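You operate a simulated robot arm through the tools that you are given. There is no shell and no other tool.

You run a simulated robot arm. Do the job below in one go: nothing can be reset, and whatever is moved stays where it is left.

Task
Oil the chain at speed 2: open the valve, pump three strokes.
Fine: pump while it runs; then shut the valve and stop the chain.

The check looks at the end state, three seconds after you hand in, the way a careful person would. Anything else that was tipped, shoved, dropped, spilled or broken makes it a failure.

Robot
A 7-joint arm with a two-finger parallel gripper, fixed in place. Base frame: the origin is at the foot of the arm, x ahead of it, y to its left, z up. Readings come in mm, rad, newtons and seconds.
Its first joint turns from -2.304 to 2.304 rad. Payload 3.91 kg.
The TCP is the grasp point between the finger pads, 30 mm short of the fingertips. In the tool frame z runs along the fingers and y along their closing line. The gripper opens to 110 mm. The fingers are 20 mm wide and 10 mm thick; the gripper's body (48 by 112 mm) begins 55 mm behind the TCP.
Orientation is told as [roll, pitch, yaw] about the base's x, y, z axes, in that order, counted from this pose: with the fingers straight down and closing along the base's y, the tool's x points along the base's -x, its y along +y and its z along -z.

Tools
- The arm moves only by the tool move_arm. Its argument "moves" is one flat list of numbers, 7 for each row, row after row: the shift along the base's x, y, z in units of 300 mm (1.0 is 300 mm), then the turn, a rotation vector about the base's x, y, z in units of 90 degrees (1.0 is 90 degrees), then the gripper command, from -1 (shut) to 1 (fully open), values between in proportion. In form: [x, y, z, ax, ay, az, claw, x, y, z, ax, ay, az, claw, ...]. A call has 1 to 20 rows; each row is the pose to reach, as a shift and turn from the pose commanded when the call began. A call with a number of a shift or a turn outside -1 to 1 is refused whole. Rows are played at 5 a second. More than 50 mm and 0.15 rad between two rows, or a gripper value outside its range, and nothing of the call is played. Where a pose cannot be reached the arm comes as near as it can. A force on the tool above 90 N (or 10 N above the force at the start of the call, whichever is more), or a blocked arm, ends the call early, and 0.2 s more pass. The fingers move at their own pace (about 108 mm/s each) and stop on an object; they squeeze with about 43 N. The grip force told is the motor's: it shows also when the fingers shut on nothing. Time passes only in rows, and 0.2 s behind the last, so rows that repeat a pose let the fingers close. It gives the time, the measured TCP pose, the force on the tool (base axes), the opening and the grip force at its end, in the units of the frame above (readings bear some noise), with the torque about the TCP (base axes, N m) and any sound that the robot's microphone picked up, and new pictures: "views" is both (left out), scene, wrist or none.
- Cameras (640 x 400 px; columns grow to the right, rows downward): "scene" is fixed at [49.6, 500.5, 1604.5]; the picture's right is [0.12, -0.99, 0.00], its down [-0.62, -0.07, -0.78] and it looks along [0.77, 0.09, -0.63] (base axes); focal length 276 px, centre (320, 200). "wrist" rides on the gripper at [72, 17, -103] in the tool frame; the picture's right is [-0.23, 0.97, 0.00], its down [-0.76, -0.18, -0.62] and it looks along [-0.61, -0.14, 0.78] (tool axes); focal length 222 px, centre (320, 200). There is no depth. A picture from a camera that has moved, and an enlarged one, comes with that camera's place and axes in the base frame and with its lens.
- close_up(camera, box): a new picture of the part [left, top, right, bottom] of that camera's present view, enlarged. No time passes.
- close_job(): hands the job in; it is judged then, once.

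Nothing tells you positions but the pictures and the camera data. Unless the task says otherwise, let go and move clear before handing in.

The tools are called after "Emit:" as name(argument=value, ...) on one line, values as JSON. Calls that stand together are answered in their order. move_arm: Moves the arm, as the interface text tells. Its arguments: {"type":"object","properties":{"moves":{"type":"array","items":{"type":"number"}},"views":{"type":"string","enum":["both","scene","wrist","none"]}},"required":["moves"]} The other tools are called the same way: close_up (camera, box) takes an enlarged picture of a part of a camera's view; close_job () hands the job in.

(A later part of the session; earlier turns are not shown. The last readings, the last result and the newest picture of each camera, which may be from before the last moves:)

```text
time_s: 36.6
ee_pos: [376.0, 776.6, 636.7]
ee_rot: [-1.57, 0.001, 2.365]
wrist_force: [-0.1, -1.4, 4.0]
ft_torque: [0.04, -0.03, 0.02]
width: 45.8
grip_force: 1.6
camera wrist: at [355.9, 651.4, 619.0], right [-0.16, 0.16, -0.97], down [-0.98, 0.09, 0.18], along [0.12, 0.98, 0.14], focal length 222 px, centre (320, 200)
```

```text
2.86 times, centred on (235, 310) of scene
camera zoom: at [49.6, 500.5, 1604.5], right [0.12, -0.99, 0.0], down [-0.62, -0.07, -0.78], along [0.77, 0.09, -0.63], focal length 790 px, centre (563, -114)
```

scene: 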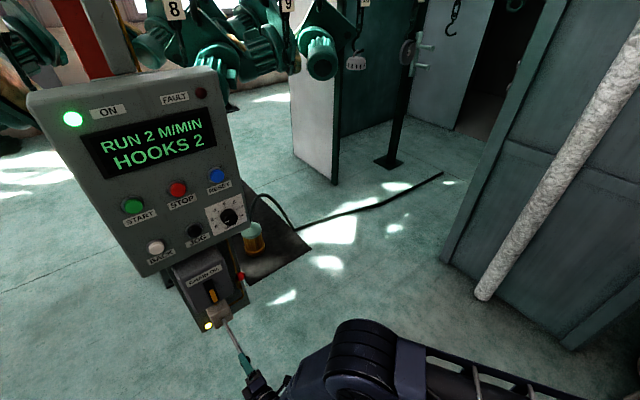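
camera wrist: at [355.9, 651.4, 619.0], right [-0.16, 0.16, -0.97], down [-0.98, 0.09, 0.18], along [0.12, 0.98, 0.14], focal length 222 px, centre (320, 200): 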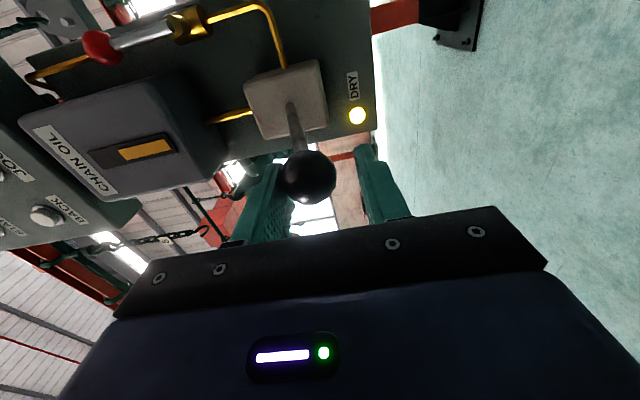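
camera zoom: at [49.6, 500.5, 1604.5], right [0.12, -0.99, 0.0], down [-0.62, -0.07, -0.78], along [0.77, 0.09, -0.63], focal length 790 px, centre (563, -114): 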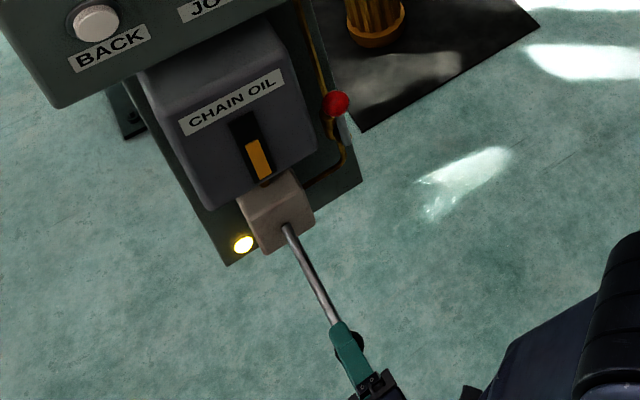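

Still free at about 4 N, so I'll continue down.

Emit:
move_arm(moves=[0.0044, 0.0045, -0.0217, 0, 0, 0, -0.2, 0.0096, 0.0097, -0.0433, 0, 0, 0, -0.2, 0.0154, 0.0157, -0.0643, 0, 0, 0, -0.2, 0.0217, 0.0221, -0.085, 0, 0, 0, -0.2], views="both")

Emit:
close_up(camera="scene", box=[160, 240, 310, 380])

```text
time_s: 37.6
ee_pos: [382.9, 784.5, 614.1]
ee_rot: [-1.576, -0.002, 2.364]
wrist_force: [-5.6, -8.7, 33.6]
ft_torque: [0.25, -0.27, -0.24]
width: 61.2
grip_force: 16.7
camera wrist: at [362.7, 659.4, 596.3], right [-0.16, 0.16, -0.97], down [-0.98, 0.09, 0.18], along [0.11, 0.98, 0.15], focal length 222 px, centre (320, 200)
```

scene: 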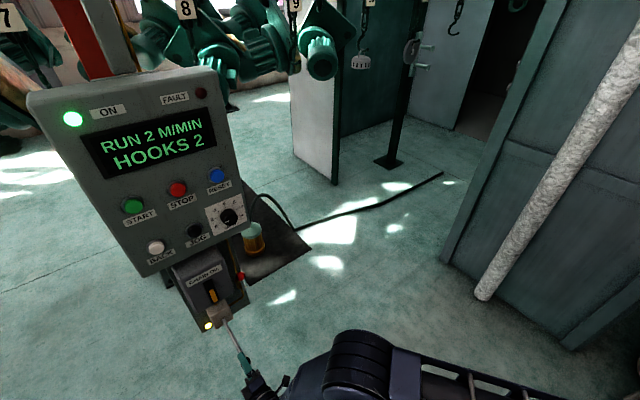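
wrist: 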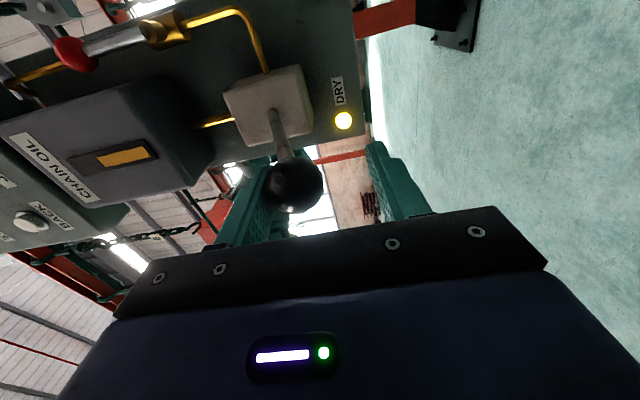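

```text
2.86 times, centred on (235, 310) of scene
camera zoom: at [49.6, 500.5, 1604.5], right [0.12, -0.99, 0.0], down [-0.62, -0.07, -0.78], along [0.77, 0.09, -0.63], focal length 790 px, centre (563, -114)
```

zoom: 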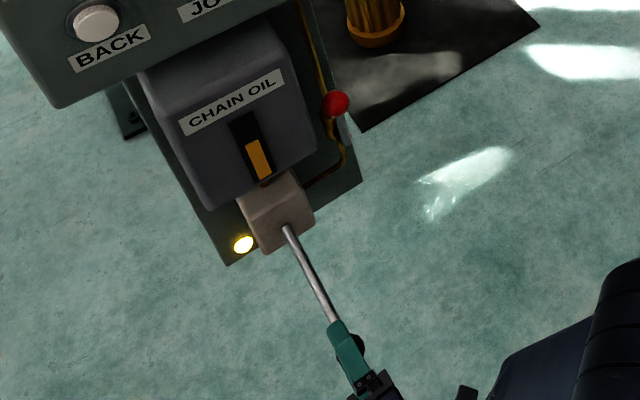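

The bottom of the stroke is reached at about -20° (33 N, with the fingers yielding slightly). Now I'll lift the handle along its arc back to the top to complete stroke one.

Emit:
move_arm(moves=[-0.0112, -0.0114, 0.0733, 0, 0, 0, -0.2, -0.0208, -0.0212, 0.1167, 0, 0, 0, -0.2, -0.0276, -0.0281, 0.161, 0, 0, 0, -0.2, -0.0318, -0.0323, 0.206, 0, 0, 0, -0.2, -0.0332, -0.0338, 0.2513, 0, 0, 0, -0.2, -0.0318, -0.0323, 0.2967, 0, 0, 0, -0.2, -0.0276, -0.0281, 0.3417, 0, 0, 0, -0.2, -0.0208, -0.0212, 0.386, 0, 0, 0, -0.2, -0.0112, -0.0114, 0.4293, 0, 0, 0, -0.2, -0.007, -0.0071, 0.446, 0, 0, 0, -0.2], views="both")

Emit:
close_up(camera="scene", box=[160, 230, 310, 370])

Emit:
close_up(camera="wrist", box=[160, 0, 520, 260])

```text
time_s: 39.8
ee_pos: [379.5, 779.3, 743.8]
ee_rot: [-1.57, 0.001, 2.366]
wrist_force: [-3.7, -2.5, -8.9]
ft_torque: [-0.09, 0.21, 0.01]
width: 48.5
grip_force: 4.2
camera wrist: at [359.5, 654.6, 727.4], right [-0.16, 0.16, -0.97], down [-0.98, 0.09, 0.18], along [0.11, 0.98, 0.14], focal length 222 px, centre (320, 200)
```

scene: 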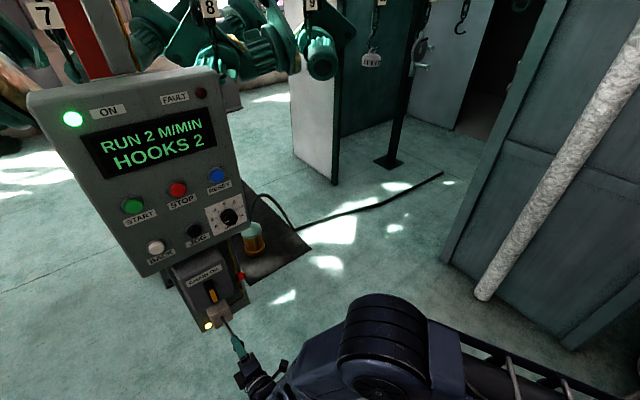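
wrist: 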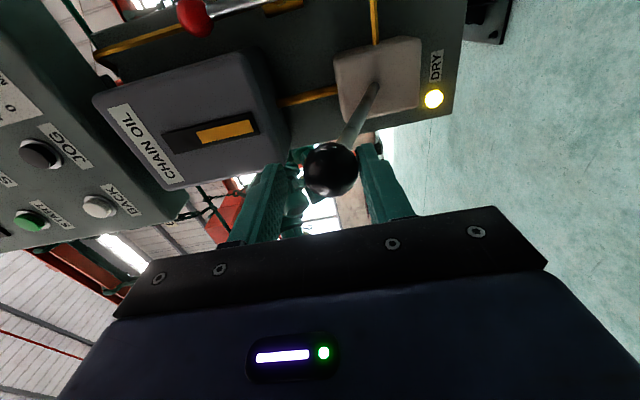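

```text
2.86 times, centred on (235, 300) of scene
camera zoom: at [49.6, 500.5, 1604.5], right [0.12, -0.99, 0.0], down [-0.62, -0.07, -0.78], along [0.77, 0.09, -0.63], focal length 790 px, centre (563, -86)
```

zoom: 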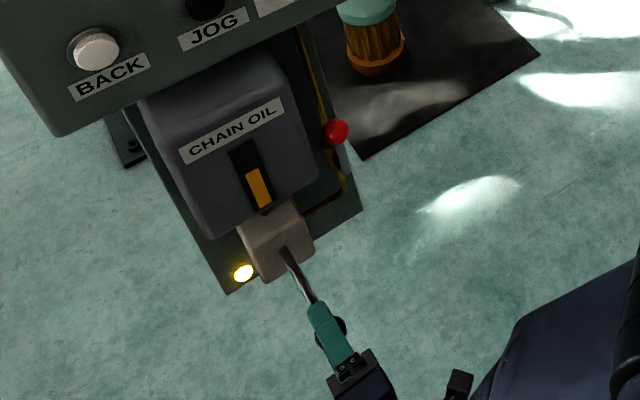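

```text
1.54 times, centred on (340, 130) of wrist
camera zoom: at [359.5, 654.6, 727.4], right [-0.16, 0.16, -0.97], down [-0.98, 0.09, 0.18], along [0.11, 0.98, 0.14], focal length 342 px, centre (289, 308)
```

zoom: 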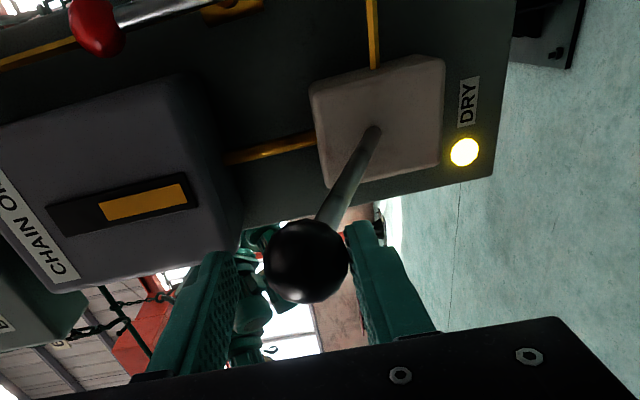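

Stroke one is complete: the handle is back at its top stop and the oil gauge dropped slightly. Stroke two, downward.

Emit:
move_arm(moves=[-0.007, -0.0071, -0.0467, 0, 0, 0, -0.2, -0.0138, -0.014, -0.0933, 0, 0, 0, -0.2, -0.0206, -0.0209, -0.1377, 0, 0, 0, -0.2, -0.0248, -0.0252, -0.1827, 0, 0, 0, -0.2, -0.0262, -0.0266, -0.228, 0, 0, 0, -0.2, -0.0248, -0.0252, -0.2733, 0, 0, 0, -0.2, -0.0206, -0.0209, -0.3183, 0, 0, 0, -0.2, -0.0138, -0.014, -0.3627, 0, 0, 0, -0.2, -0.0042, -0.0043, -0.406, 0, 0, 0, -0.2, 0.0023, 0.0024, -0.4347, 0, 0, 0, -0.2], views="both")

```text
time_s: 42.0
ee_pos: [382.2, 782.1, 618.2]
ee_rot: [-1.574, -0.002, 2.364]
wrist_force: [-3.7, -6.9, 19.5]
ft_torque: [0.21, -0.21, -0.16]
width: 54.2
grip_force: 10.6
camera wrist: at [361.3, 656.5, 600.2], right [-0.16, 0.16, -0.97], down [-0.98, 0.09, 0.18], along [0.12, 0.98, 0.14], focal length 222 px, centre (320, 200)
```

scene: 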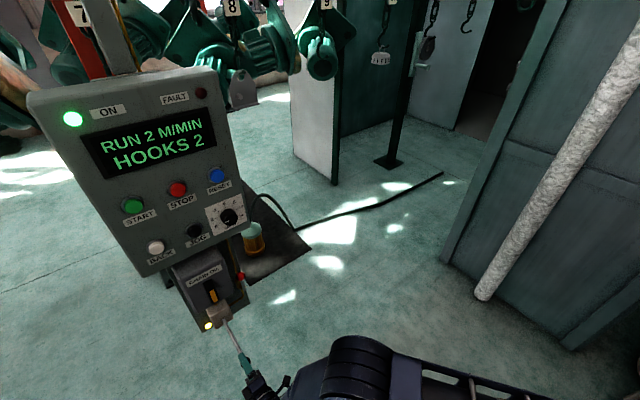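
wrist: 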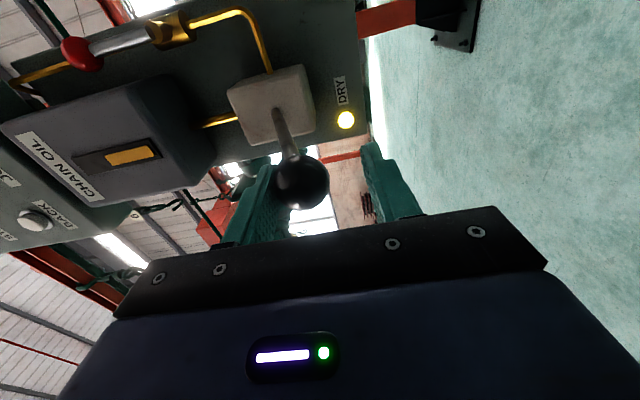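

The bottom is reached again. Now I'll lift back to the top.

Emit:
move_arm(moves=[-0.0065, -0.0067, 0.062, 0, 0, 0, -0.2, -0.0161, -0.0164, 0.1053, 0, 0, 0, -0.2, -0.0229, -0.0233, 0.1497, 0, 0, 0, -0.2, -0.0271, -0.0276, 0.1947, 0, 0, 0, -0.2, -0.0285, -0.029, 0.24, 0, 0, 0, -0.2, -0.0271, -0.0276, 0.2853, 0, 0, 0, -0.2, -0.0229, -0.0233, 0.3303, 0, 0, 0, -0.2, -0.0161, -0.0164, 0.3747, 0, 0, 0, -0.2, -0.0065, -0.0067, 0.418, 0, 0, 0, -0.2, -0.0023, -0.0024, 0.4347, 0, 0, 0, -0.2], views="both")

Emit:
close_up(camera="wrist", box=[160, 0, 520, 260])

```text
time_s: 44.2
ee_pos: [380.6, 781.0, 743.9]
ee_rot: [-1.571, 0.002, 2.365]
wrist_force: [-1.0, -2.3, -8.0]
ft_torque: [-0.09, 0.13, 0.03]
width: 47.8
grip_force: 3.4
camera wrist: at [359.6, 655.3, 727.0], right [-0.16, 0.16, -0.97], down [-0.98, 0.09, 0.18], along [0.11, 0.98, 0.14], focal length 222 px, centre (320, 200)
```

scene: 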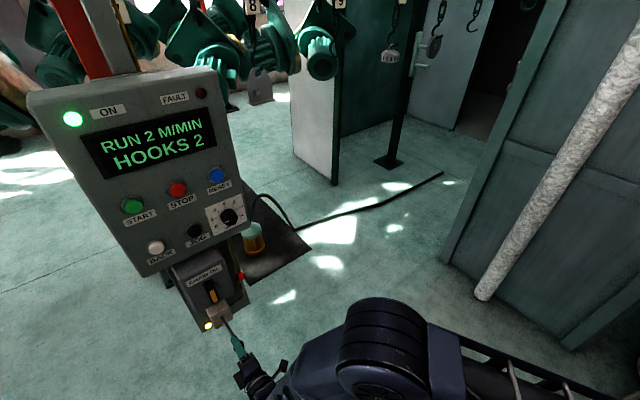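
wrist: 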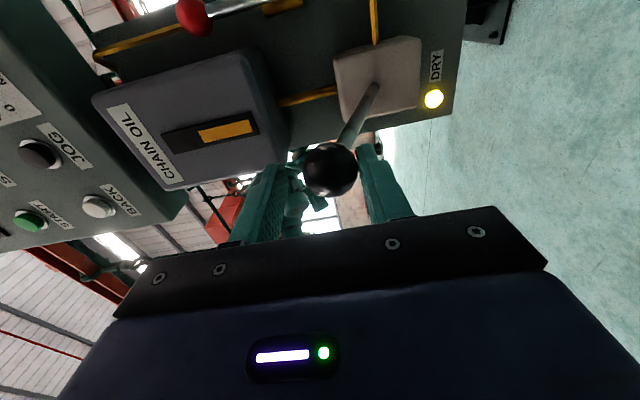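

```text
1.54 times, centred on (340, 130) of wrist
camera zoom: at [359.6, 655.3, 727.0], right [-0.16, 0.16, -0.97], down [-0.98, 0.09, 0.18], along [0.11, 0.98, 0.14], focal length 342 px, centre (289, 308)
```

zoom: 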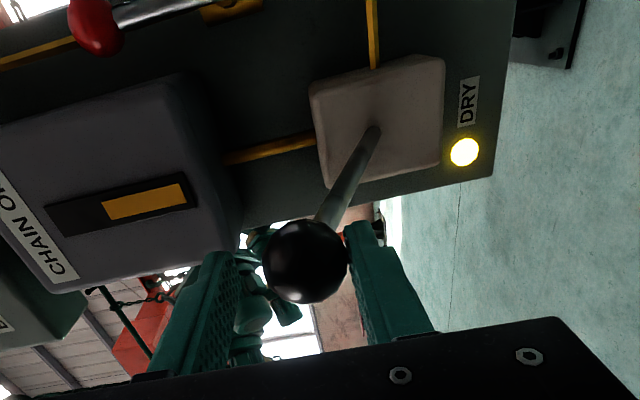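

The gauge dropped by another step, so stroke two is counted. Stroke three, downward.

Emit:
move_arm(moves=[-0.007, -0.0071, -0.0467, 0, 0, 0, -0.2, -0.0138, -0.014, -0.0933, 0, 0, 0, -0.2, -0.0206, -0.0209, -0.1377, 0, 0, 0, -0.2, -0.0248, -0.0252, -0.1827, 0, 0, 0, -0.2, -0.0262, -0.0266, -0.228, 0, 0, 0, -0.2, -0.0248, -0.0252, -0.2733, 0, 0, 0, -0.2, -0.0206, -0.0209, -0.3183, 0, 0, 0, -0.2, -0.0138, -0.014, -0.3627, 0, 0, 0, -0.2, -0.0042, -0.0043, -0.406, 0, 0, 0, -0.2, 0.0023, 0.0024, -0.4347, 0, 0, 0, -0.2], views="both")

```text
time_s: 46.4
ee_pos: [382.2, 781.2, 616.9]
ee_rot: [-1.573, -0.001, 2.366]
wrist_force: [-5.0, -7.0, 21.9]
ft_torque: [0.18, -0.28, -0.18]
width: 55.0
grip_force: 10.1
camera wrist: at [361.1, 657.5, 599.9], right [-0.16, 0.16, -0.97], down [-0.98, 0.09, 0.18], along [0.11, 0.98, 0.15], focal length 222 px, centre (320, 200)
```

scene: 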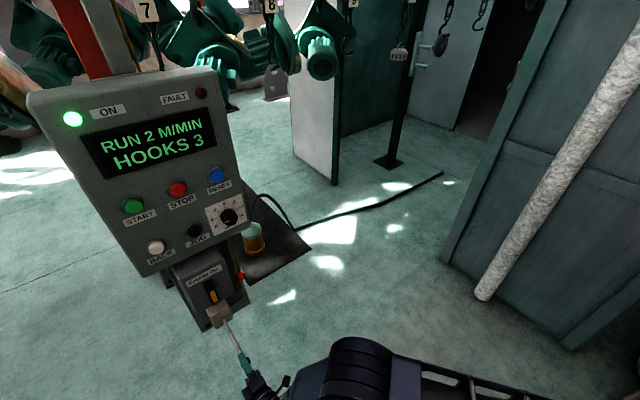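
wrist: 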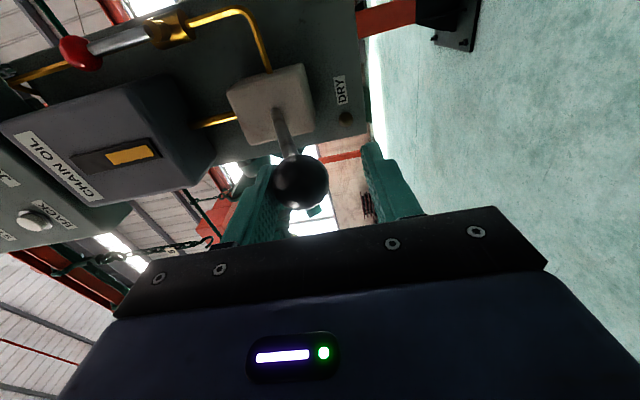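

The DRY lamp has gone out after the third stroke. I'll bring the handle back up to its resting position to finish the stroke.

Emit:
move_arm(moves=[-0.0065, -0.0067, 0.062, 0, 0, 0, -0.2, -0.0161, -0.0164, 0.1053, 0, 0, 0, -0.2, -0.0229, -0.0233, 0.1497, 0, 0, 0, -0.2, -0.0271, -0.0276, 0.1947, 0, 0, 0, -0.2, -0.0285, -0.029, 0.24, 0, 0, 0, -0.2, -0.0271, -0.0276, 0.2853, 0, 0, 0, -0.2, -0.0229, -0.0233, 0.3303, 0, 0, 0, -0.2, -0.0161, -0.0164, 0.3747, 0, 0, 0, -0.2, -0.0065, -0.0067, 0.418, 0, 0, 0, -0.2, -0.0023, -0.0024, 0.4347, 0, 0, 0, -0.2], views="both")

Emit:
close_up(camera="wrist", box=[160, 0, 520, 260])

```text
time_s: 48.6
ee_pos: [380.7, 781.4, 744.4]
ee_rot: [-1.568, 0.002, 2.365]
wrist_force: [-2.4, -3.3, -9.3]
ft_torque: [-0.13, 0.18, 0.0]
width: 48.6
grip_force: 4.3
camera wrist: at [360.3, 654.9, 727.6], right [-0.16, 0.16, -0.97], down [-0.98, 0.09, 0.18], along [0.11, 0.98, 0.14], focal length 222 px, centre (320, 200)
```

scene: 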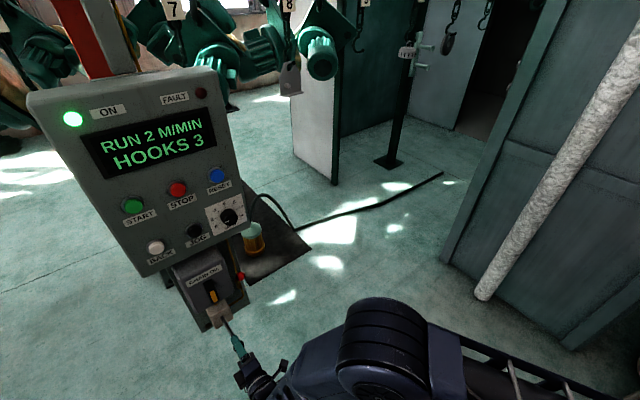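
wrist: 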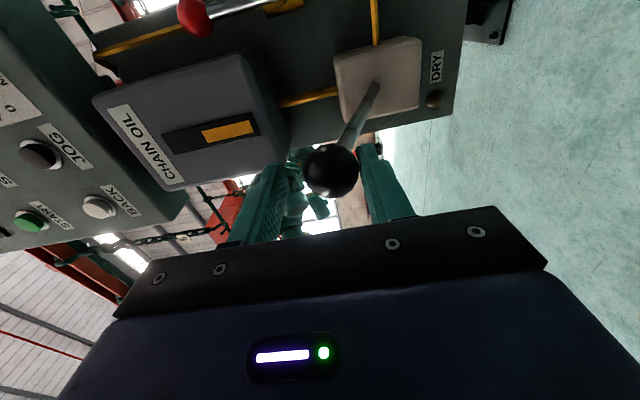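

```text
1.54 times, centred on (340, 130) of wrist
camera zoom: at [360.3, 654.9, 727.6], right [-0.16, 0.16, -0.97], down [-0.98, 0.09, 0.18], along [0.11, 0.98, 0.14], focal length 342 px, centre (289, 308)
```

zoom: 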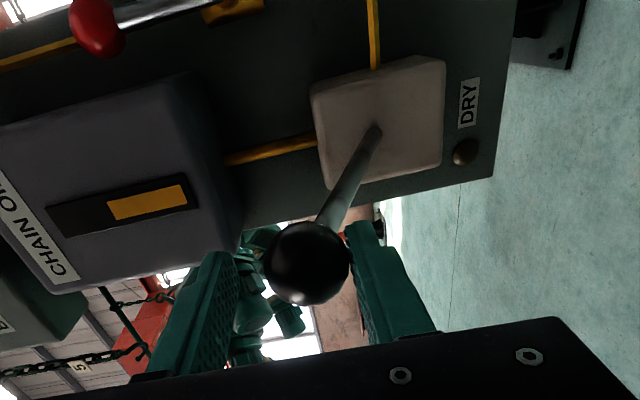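

Three strokes are done, the handle is back at the top and DRY is out. I'll centre off the ball, open and back straight out.

Emit:
move_arm(moves=[0, 0, -0.0247, 0, 0, 0, -0.2, 0, 0, -0.0247, 0, 0, 0, 0.1, 0, 0, -0.0247, 0, 0, 0, 0.1, -0.0818, -0.0832, -0.0247, 0, 0, 0, 0.1, -0.1635, -0.1664, -0.0247, 0, 0, 0, 0.1, -0.2453, -0.2497, -0.0247, 0, 0, 0, 0.1], views="both")

```text
time_s: 50.0
ee_pos: [308.7, 704.2, 739.1]
ee_rot: [-1.572, -0.001, 2.363]
wrist_force: [-1.2, -0.4, 0.7]
ft_torque: [-0.01, -0.02, 0.05]
width: 60.4
grip_force: 0.0
camera wrist: at [287.0, 579.1, 721.5], right [-0.16, 0.16, -0.97], down [-0.98, 0.09, 0.18], along [0.12, 0.98, 0.14], focal length 222 px, centre (320, 200)
```

scene: 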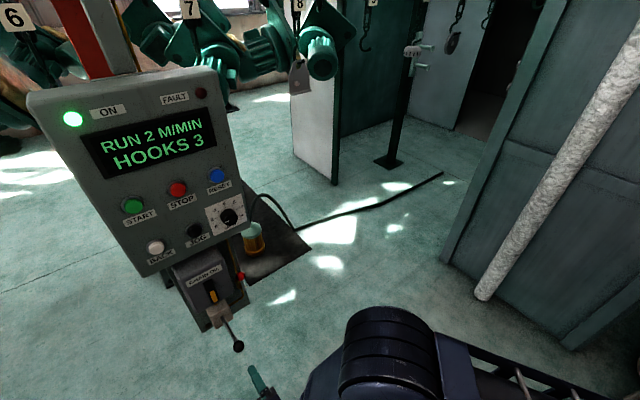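
wrist: 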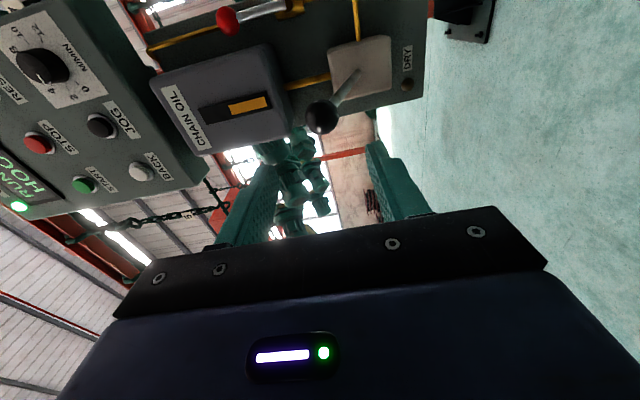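

The pump is clear and the handle is at rest. Now I'll move sideways to the valve, rolling the wrist back to nominal with the fingers open, so the left finger can go to the left of the red lever.

Emit:
move_arm(moves=[0.0856, -0.0841, 0.0567, 0, 0, 0, -1, 0.1712, -0.1682, 0.1133, 0, 0, 0, -1, 0.2568, -0.2523, 0.17, 0, 0, 0, -1, 0.3424, -0.3364, 0.2267, 0, 0, 0, -1, 0.3721, -0.3061, 0.2267, 0.0637, 0.0648, 0, -1, 0.4019, -0.2759, 0.2267, 0.1274, 0.1297, 0, -1, 0.4316, -0.2456, 0.2267, 0.1912, 0.1945, 0, -1, 0.4614, -0.2154, 0.2267, 0.2549, 0.2594, 0, -0.5, 0.4911, -0.1851, 0.2267, 0.3186, 0.3242, 0, 0, 0.5208, -0.1548, 0.2267, 0.3823, 0.3891, 0, 0.5, 0.5506, -0.1246, 0.2267, 0.446, 0.4539, 0, 1, 0.5803, -0.0943, 0.2267, 0.5097, 0.5188, 0, 1, 0.6101, -0.0641, 0.2267, 0.5735, 0.5836, 0, 1, 0.6398, -0.0338, 0.2267, 0.6372, 0.6485, 0, 1, 0.6695, -0.0035, 0.2267, 0.7009, 0.7133, 0, 1], views="both")

Emit:
close_up(camera="wrist", box=[220, 20, 520, 220])

Emit:
close_up(camera="scene", box=[180, 220, 310, 330])

```text
time_s: 53.2
ee_pos: [507.8, 705.2, 805.6]
ee_rot: [1.629, -1.568, -0.837]
wrist_force: [0.6, 0.0, -1.3]
ft_torque: [0.0, -0.01, -0.01]
width: 109.8
grip_force: 0.0
camera wrist: at [424.0, 642.5, 733.0], right [-0.69, 0.68, 0.23], down [-0.31, -0.57, 0.76], along [0.65, 0.46, 0.61], focal length 222 px, centre (320, 200)
```

scene: 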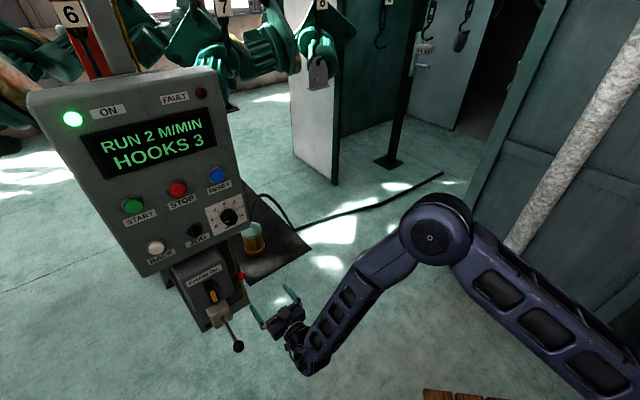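
wrist: 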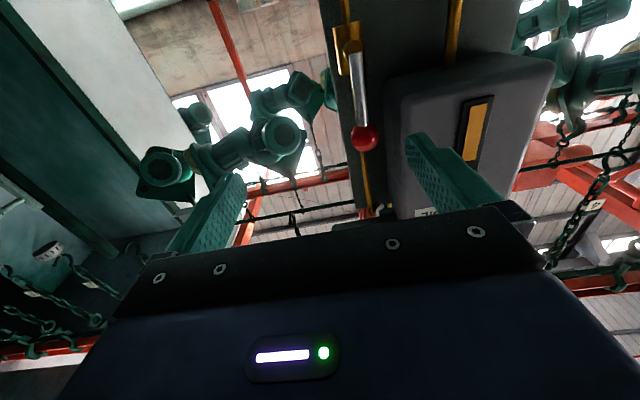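

```text
2.00 times, centred on (370, 120) of wrist
camera zoom: at [424.0, 642.5, 733.0], right [-0.69, 0.68, 0.23], down [-0.31, -0.57, 0.76], along [0.65, 0.46, 0.61], focal length 444 px, centre (220, 360)
```

zoom: 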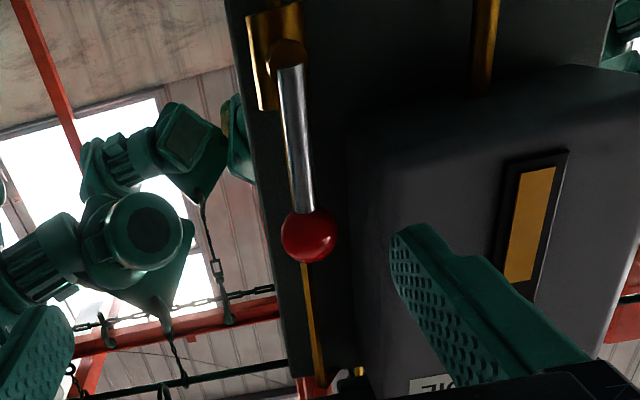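

```text
3.64 times, centred on (245, 275) of scene
camera zoom: at [49.6, 500.5, 1604.5], right [0.12, -0.99, 0.0], down [-0.62, -0.07, -0.78], along [0.77, 0.09, -0.63], focal length 1005 px, centre (593, -73)
```

zoom: 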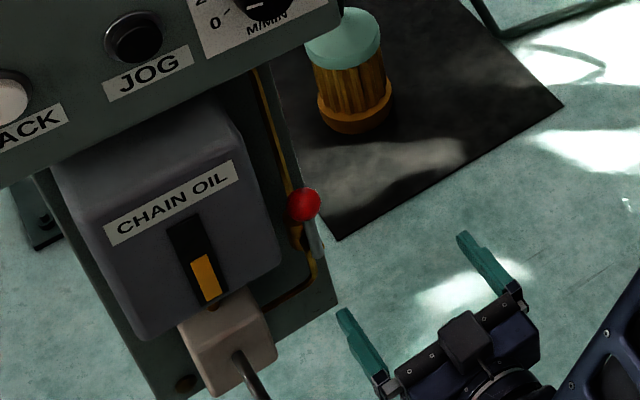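

The lever is vertical at u ≈ -170.5 and the oil box's side is at about u -205, leaving a 30 mm gap. The left finger is lined up in the middle of that gap, just below the ball's height. I'll advance straight in.

Emit:
move_arm(moves=[0.0631, 0.0642, 0, 0, 0, 0, 1, 0.1262, 0.1284, 0, 0, 0, 0, 1, 0.1893, 0.1926, 0, 0, 0, 0, 1, 0.2523, 0.2568, 0, 0, 0, 0, 1], views="both")

Emit:
close_up(camera="wrist", box=[220, 20, 520, 220])

Emit:
close_up(camera="scene", box=[190, 230, 290, 310])

```text
time_s: 54.2
ee_pos: [583.9, 781.1, 804.5]
ee_rot: [-0.458, -1.571, 1.253]
wrist_force: [0.3, 0.1, -0.3]
ft_torque: [0.0, 0.04, -0.02]
width: 110.0
grip_force: 0.1
camera wrist: at [500.4, 718.9, 732.3], right [-0.69, 0.68, 0.23], down [-0.31, -0.57, 0.76], along [0.65, 0.46, 0.61], focal length 222 px, centre (320, 200)
```

scene: 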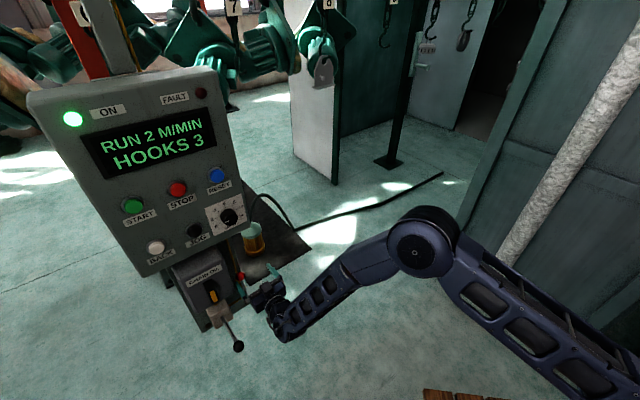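
wrist: 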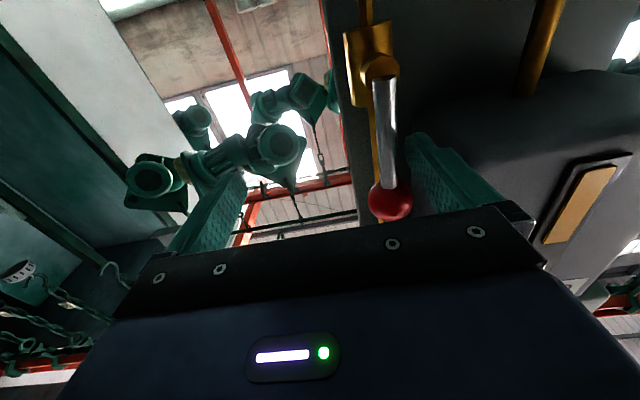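

```text
2.00 times, centred on (370, 120) of wrist
camera zoom: at [500.4, 718.9, 732.3], right [-0.69, 0.68, 0.23], down [-0.31, -0.57, 0.76], along [0.65, 0.46, 0.61], focal length 444 px, centre (220, 360)
```

zoom: 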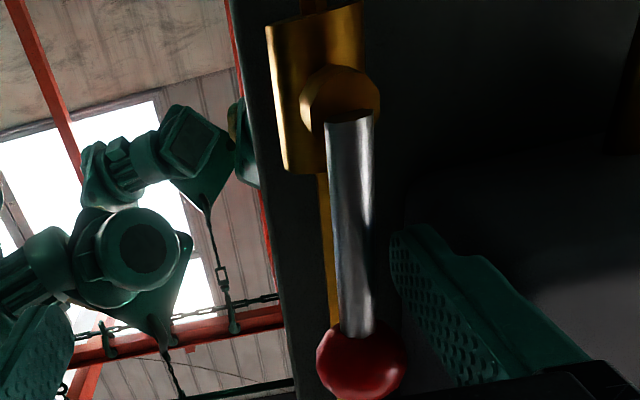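

```text
5.00 times, centred on (240, 270) of scene
camera zoom: at [49.6, 500.5, 1604.5], right [0.12, -0.99, 0.0], down [-0.62, -0.07, -0.78], along [0.77, 0.09, -0.63], focal length 1382 px, centre (720, -150)
```

zoom: 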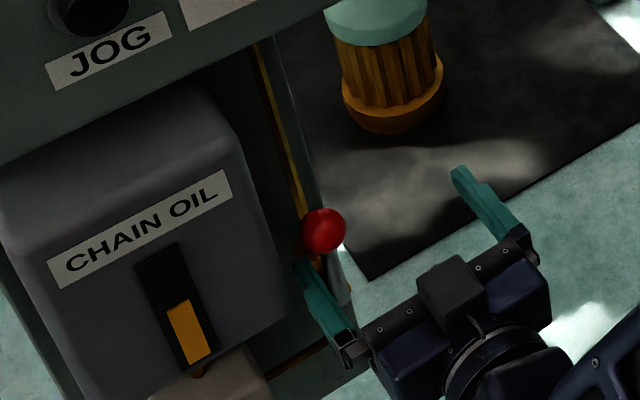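

The left finger is beside the rod with no contact. I'll push the lever right and down along its arc to about 45°.

Emit:
move_arm(moves=[0.0185, -0.0182, -0.001, 0, 0, 0, 1, 0.0259, -0.0255, 0.0013, 0, 0, 0, 1, 0.0335, -0.0329, 0.003, 0, 0, 0, 1, 0.0416, -0.0409, 0.004, 0, 0, 0, 1, 0.0497, -0.0488, 0.0043, 0, 0, 0, 1, 0.0578, -0.0568, 0.0033, 0, 0, 0, 1, 0.0661, -0.0649, 0.002, 0, 0, 0, 1, 0.0747, -0.0734, -0.0007, 0, 0, 0, 1, 0.083, -0.0815, -0.0043, 0, 0, 0, 1, 0.0913, -0.0897, -0.0093, 0, 0, 0, 1], views="both")

Emit:
close_up(camera="wrist", box=[220, 0, 520, 220])

Emit:
close_up(camera="scene", box=[190, 230, 290, 310])

```text
time_s: 56.4
ee_pos: [611.2, 754.7, 803.2]
ee_rot: [2.182, -1.571, -1.386]
wrist_force: [-0.6, -0.1, 0.6]
ft_torque: [0.01, 0.01, -0.01]
width: 110.0
grip_force: 0.0
camera wrist: at [527.1, 692.5, 730.5], right [-0.69, 0.68, 0.23], down [-0.31, -0.57, 0.76], along [0.65, 0.46, 0.61], focal length 222 px, centre (320, 200)
```

scene: 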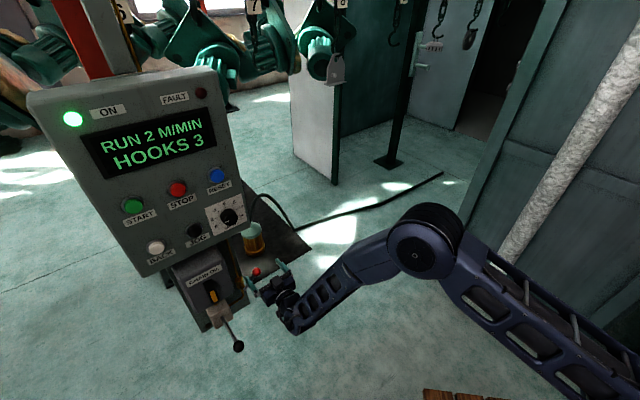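
wrist: 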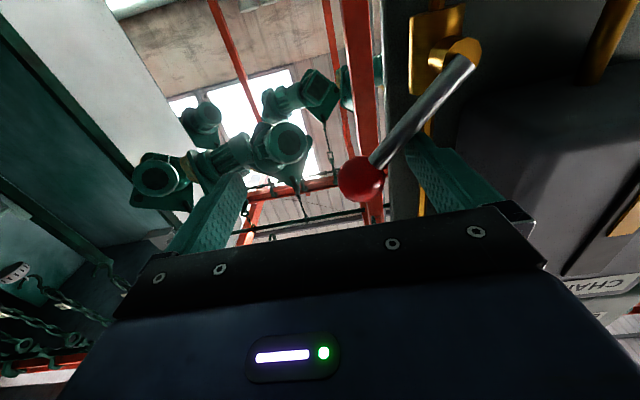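

```text
1.82 times, centred on (370, 110) of wrist
camera zoom: at [527.1, 692.5, 730.5], right [-0.69, 0.68, 0.23], down [-0.31, -0.57, 0.76], along [0.65, 0.46, 0.61], focal length 404 px, centre (229, 364)
```

zoom: 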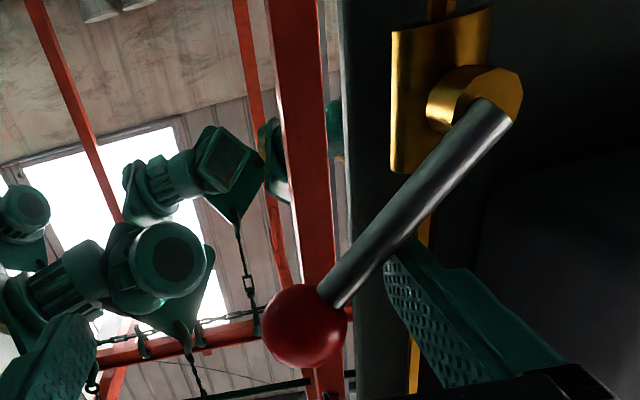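

```text
5.00 times, centred on (240, 270) of scene
camera zoom: at [49.6, 500.5, 1604.5], right [0.12, -0.99, 0.0], down [-0.62, -0.07, -0.78], along [0.77, 0.09, -0.63], focal length 1382 px, centre (720, -150)
```

zoom: 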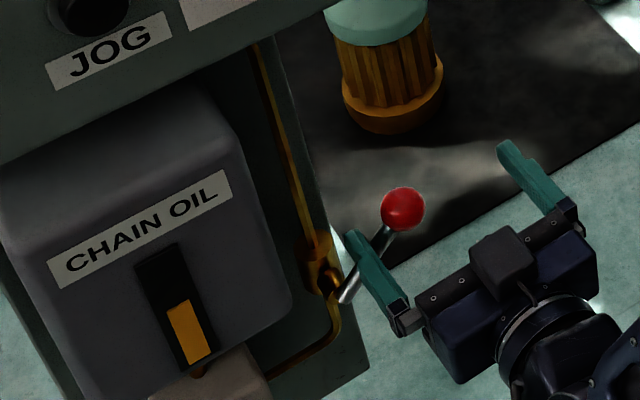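

The lever is at about 45° and following the finger smoothly. I'll continue down to about 5°.

Emit:
move_arm(moves=[0.0083, -0.0082, -0.006, 0, 0, 0, 1, 0.0162, -0.0159, -0.0133, 0, 0, 0, 1, 0.024, -0.0236, -0.0213, 0, 0, 0, 1, 0.0311, -0.0306, -0.0307, 0, 0, 0, 1, 0.0378, -0.0371, -0.0413, 0, 0, 0, 1, 0.0437, -0.043, -0.053, 0, 0, 0, 1, 0.049, -0.0481, -0.0657, 0, 0, 0, 1, 0.0533, -0.0523, -0.0793, 0, 0, 0, 1], views="both")

Emit:
close_up(camera="wrist", box=[220, 0, 520, 220])

Emit:
close_up(camera="scene", box=[190, 230, 290, 310])

```text
time_s: 58.2
ee_pos: [626.1, 739.2, 780.0]
ee_rot: [2.611, -1.57, -1.82]
wrist_force: [0.4, -0.6, 0.2]
ft_torque: [0.0, -0.01, 0.0]
width: 110.1
grip_force: 0.0
camera wrist: at [542.9, 677.4, 707.0], right [-0.69, 0.68, 0.23], down [-0.31, -0.57, 0.76], along [0.65, 0.46, 0.61], focal length 222 px, centre (320, 200)
```

scene: 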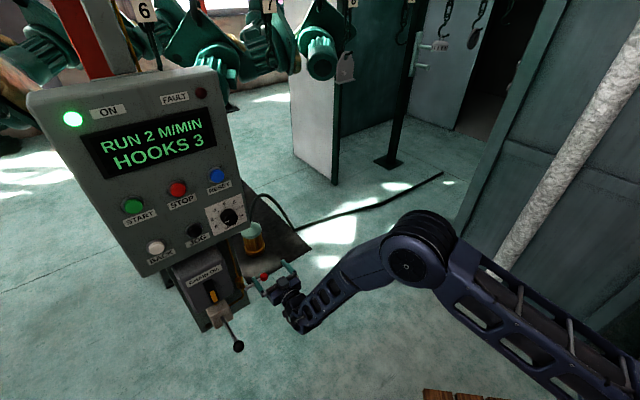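
wrist: 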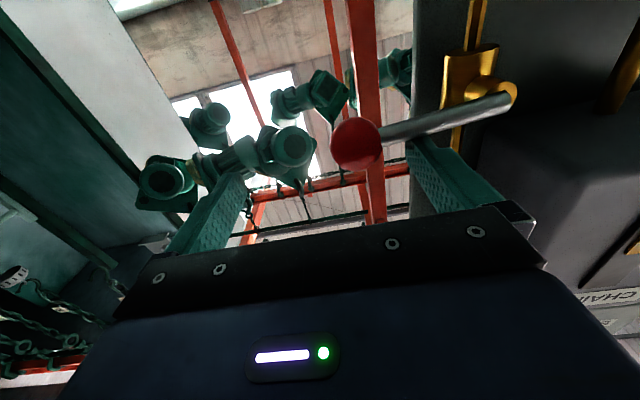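

```text
1.82 times, centred on (370, 110) of wrist
camera zoom: at [542.9, 677.4, 707.0], right [-0.69, 0.68, 0.23], down [-0.31, -0.57, 0.76], along [0.65, 0.46, 0.61], focal length 404 px, centre (229, 364)
```

zoom: 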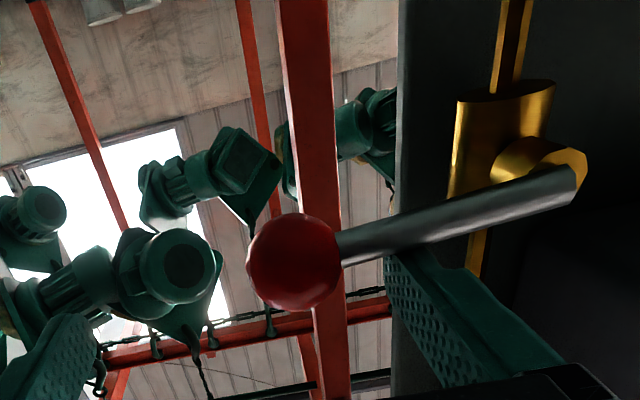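

```text
5.00 times, centred on (240, 270) of scene
camera zoom: at [49.6, 500.5, 1604.5], right [0.12, -0.99, 0.0], down [-0.62, -0.07, -0.78], along [0.77, 0.09, -0.63], focal length 1382 px, centre (720, -150)
```

zoom: 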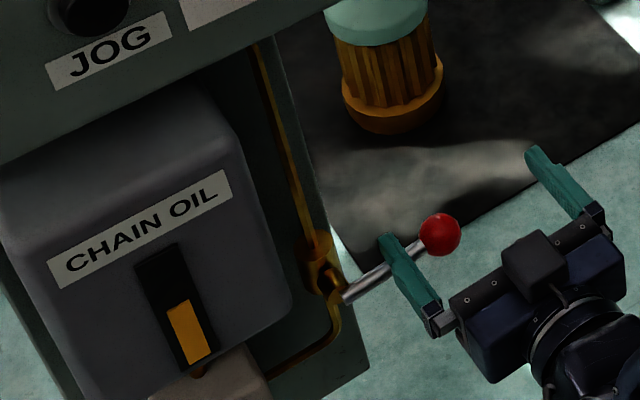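

The lever is within several degrees of level. I'll press straight down in small steps until I feel the closed stop.

Emit:
move_arm(moves=[0.002, -0.002, -0.007, 0, 0, 0, 1, 0.0035, -0.0034, -0.014, 0, 0, 0, 1, 0.0035, -0.0034, -0.0197, 0, 0, 0, 1], views="none")

```text
time_s: 59.0
ee_pos: [627.8, 739.6, 774.8]
ee_rot: [2.945, -1.568, -2.151]
wrist_force: [-1.3, -3.0, 12.0]
ft_torque: [0.56, 0.32, 0.24]
width: 109.6
grip_force: 0.1
```

Emit:
move_arm(moves=[0, 0, -0.004, 0, 0, 0, 1, 0, 0, -0.007, 0, 0, 0, 1], views="both")

Emit:
close_up(camera="wrist", box=[220, 0, 520, 220])

Emit:
close_up(camera="scene", box=[190, 230, 290, 310])

```text
time_s: 59.6
ee_pos: [629.3, 738.9, 775.2]
ee_rot: [2.919, -1.567, -2.121]
wrist_force: [-0.9, -0.7, 33.2]
ft_torque: [1.75, 0.97, 0.22]
width: 110.1
grip_force: 0.1
camera wrist: at [544.8, 676.9, 701.9], right [-0.7, 0.68, 0.23], down [-0.31, -0.57, 0.76], along [0.65, 0.46, 0.61], focal length 222 px, centre (320, 200)
```

scene: 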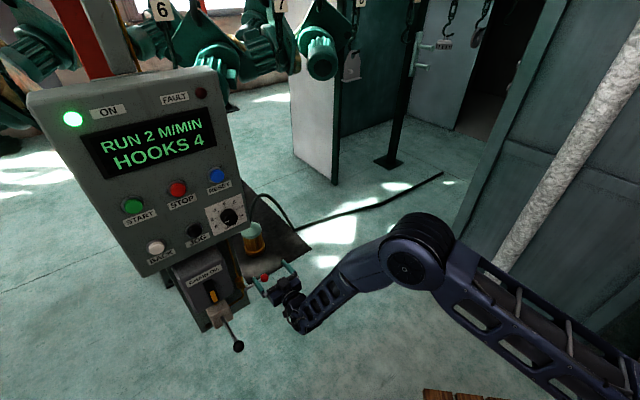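
wrist: 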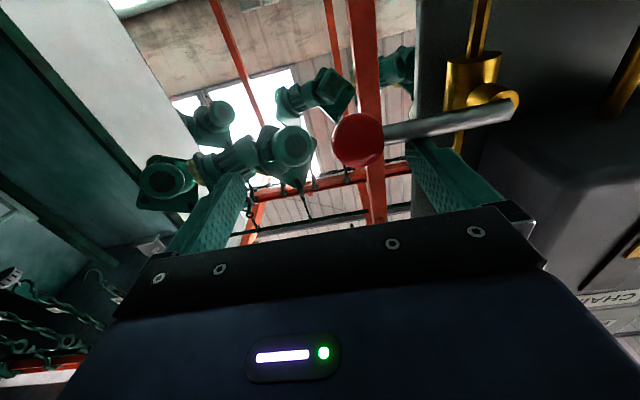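

```text
1.82 times, centred on (370, 110) of wrist
camera zoom: at [544.8, 676.9, 701.9], right [-0.7, 0.68, 0.23], down [-0.31, -0.57, 0.76], along [0.65, 0.46, 0.61], focal length 404 px, centre (229, 364)
```

zoom: 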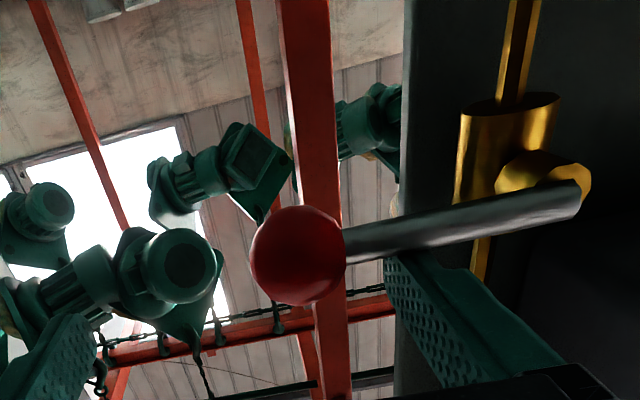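

```text
5.00 times, centred on (240, 270) of scene
camera zoom: at [49.6, 500.5, 1604.5], right [0.12, -0.99, 0.0], down [-0.62, -0.07, -0.78], along [0.77, 0.09, -0.63], focal length 1382 px, centre (720, -150)
```

zoom: 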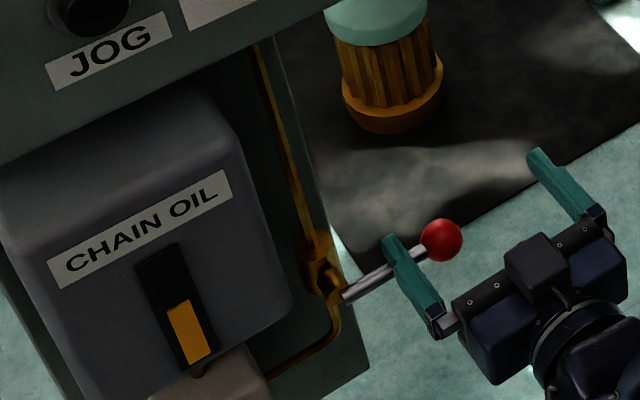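

The closed stop is felt (33 N) and the ball is back at exactly its original image position, so the valve is shut. I'll lift off, back away and head up toward STOP.

Emit:
move_arm(moves=[0, 0, 0.04, 0, 0, 0, 1, -0.1168, -0.1189, 0.04, 0, 0, 0, 1, -0.2336, -0.2378, 0.04, 0, 0, 0, 1, -0.2686, -0.21, 0.1638, 0, 0, 0, -1, -0.3035, -0.1823, 0.2876, 0, 0, 0, -1, -0.3384, -0.1547, 0.4114, 0, 0, 0, -1, -0.3733, -0.127, 0.5352, 0, 0, 0, -1, -0.4082, -0.0993, 0.659, 0, 0, 0, -1, -0.4431, -0.0717, 0.7829, 0, 0, 0, -1, -0.478, -0.044, 0.9067, 0, 0, 0, -1], views="both")

Emit:
close_up(camera="scene", box=[150, 230, 300, 350])

```text
time_s: 61.8
ee_pos: [486.2, 724.0, 1042.8]
ee_rot: [-1.011, -1.569, 1.805]
wrist_force: [-0.5, 0.5, 0.7]
ft_torque: [0.02, -0.01, 0.0]
width: 0.1
grip_force: 37.9
camera wrist: at [402.0, 662.3, 970.1], right [-0.69, 0.68, 0.23], down [-0.31, -0.57, 0.76], along [0.65, 0.46, 0.61], focal length 222 px, centre (320, 200)
```

scene: 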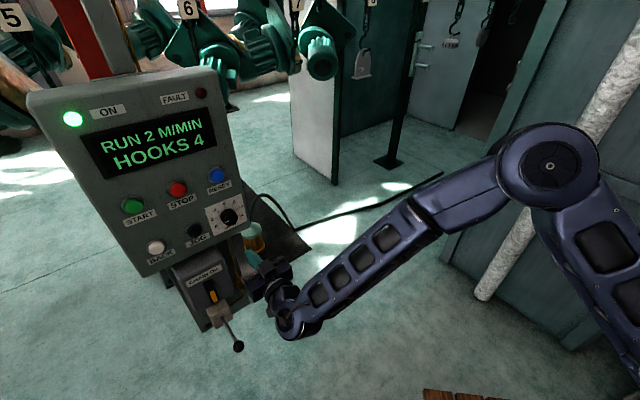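
wrist: 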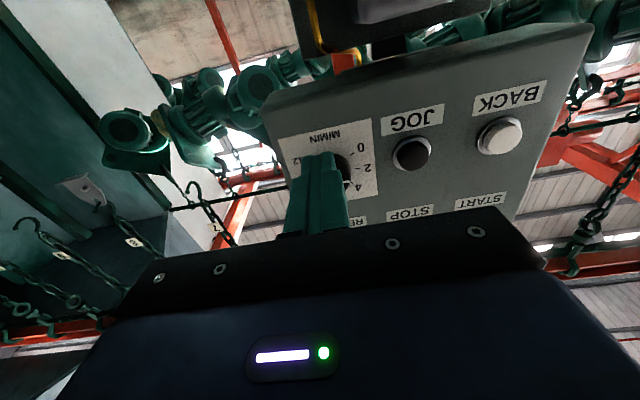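

```text
3.33 times, centred on (225, 290) of scene
camera zoom: at [49.6, 500.5, 1604.5], right [0.12, -0.99, 0.0], down [-0.62, -0.07, -0.78], along [0.77, 0.09, -0.63], focal length 921 px, centre (637, -100)
```

zoom: 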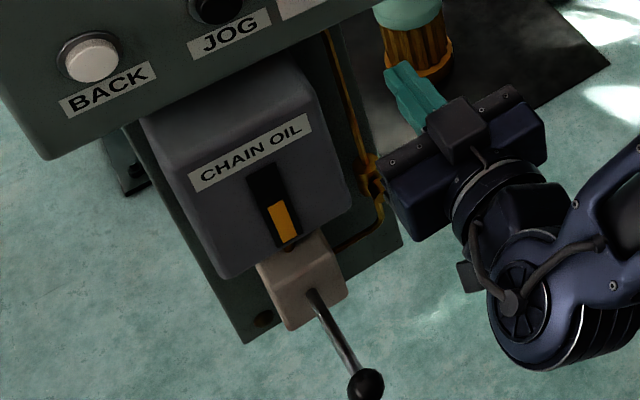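

Now I'll line up in front of STOP.

Emit:
move_arm(moves=[-0.0224, 0.0469, 0.1072, 0, 0, 0, -1, -0.0449, 0.0939, 0.2144, 0, 0, 0, -1, -0.0673, 0.1408, 0.3217, 0, 0, 0, -1, -0.0898, 0.1878, 0.4289, 0, 0, 0, -1, -0.1122, 0.2347, 0.5361, 0, 0, 0, -1, -0.1347, 0.2817, 0.6433, 0, 0, 0, -1], views="both")

Emit:
close_up(camera="wrist", box=[200, 0, 500, 230])

Emit:
close_up(camera="scene", box=[70, 140, 270, 280])

```text
time_s: 63.2
ee_pos: [444.8, 810.2, 1236.4]
ee_rot: [-0.865, -1.571, 1.662]
wrist_force: [-0.6, -0.4, -0.4]
ft_torque: [0.04, -0.03, 0.04]
width: 0.0
grip_force: 37.4
camera wrist: at [360.3, 748.3, 1163.6], right [-0.69, 0.68, 0.23], down [-0.31, -0.57, 0.76], along [0.65, 0.46, 0.61], focal length 222 px, centre (320, 200)
```

scene: 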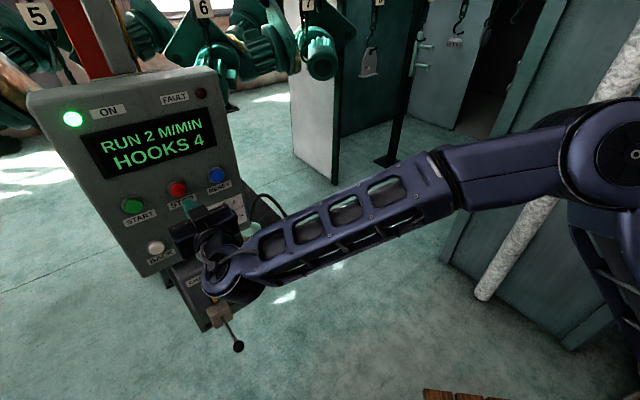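
wrist: 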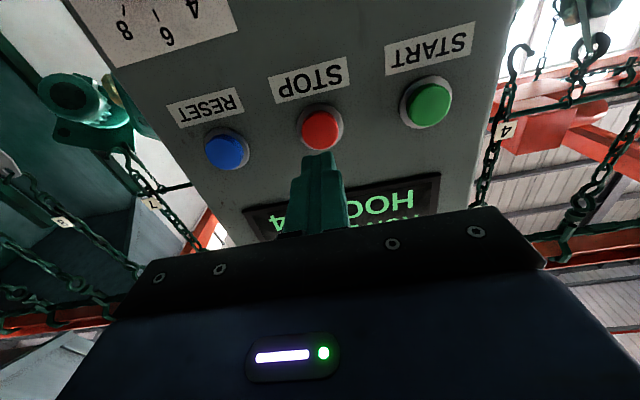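

```text
1.74 times, centred on (350, 115) of wrist
camera zoom: at [360.3, 748.3, 1163.6], right [-0.69, 0.68, 0.23], down [-0.31, -0.57, 0.76], along [0.65, 0.46, 0.61], focal length 386 px, centre (268, 348)
```

zoom: 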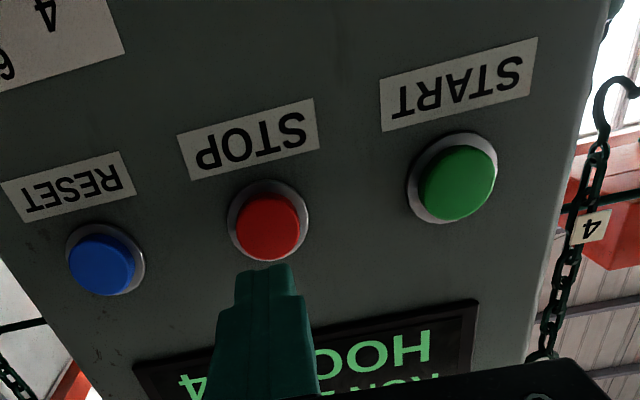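

```text
2.86 times, centred on (170, 210) of scene
camera zoom: at [49.6, 500.5, 1604.5], right [0.12, -0.99, 0.0], down [-0.62, -0.07, -0.78], along [0.77, 0.09, -0.63], focal length 790 px, centre (749, 171)
```

zoom: 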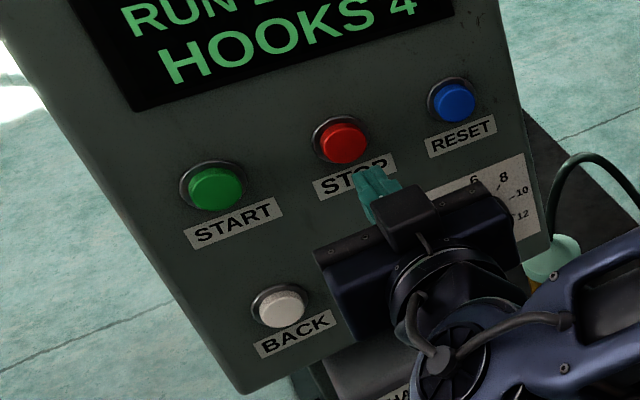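

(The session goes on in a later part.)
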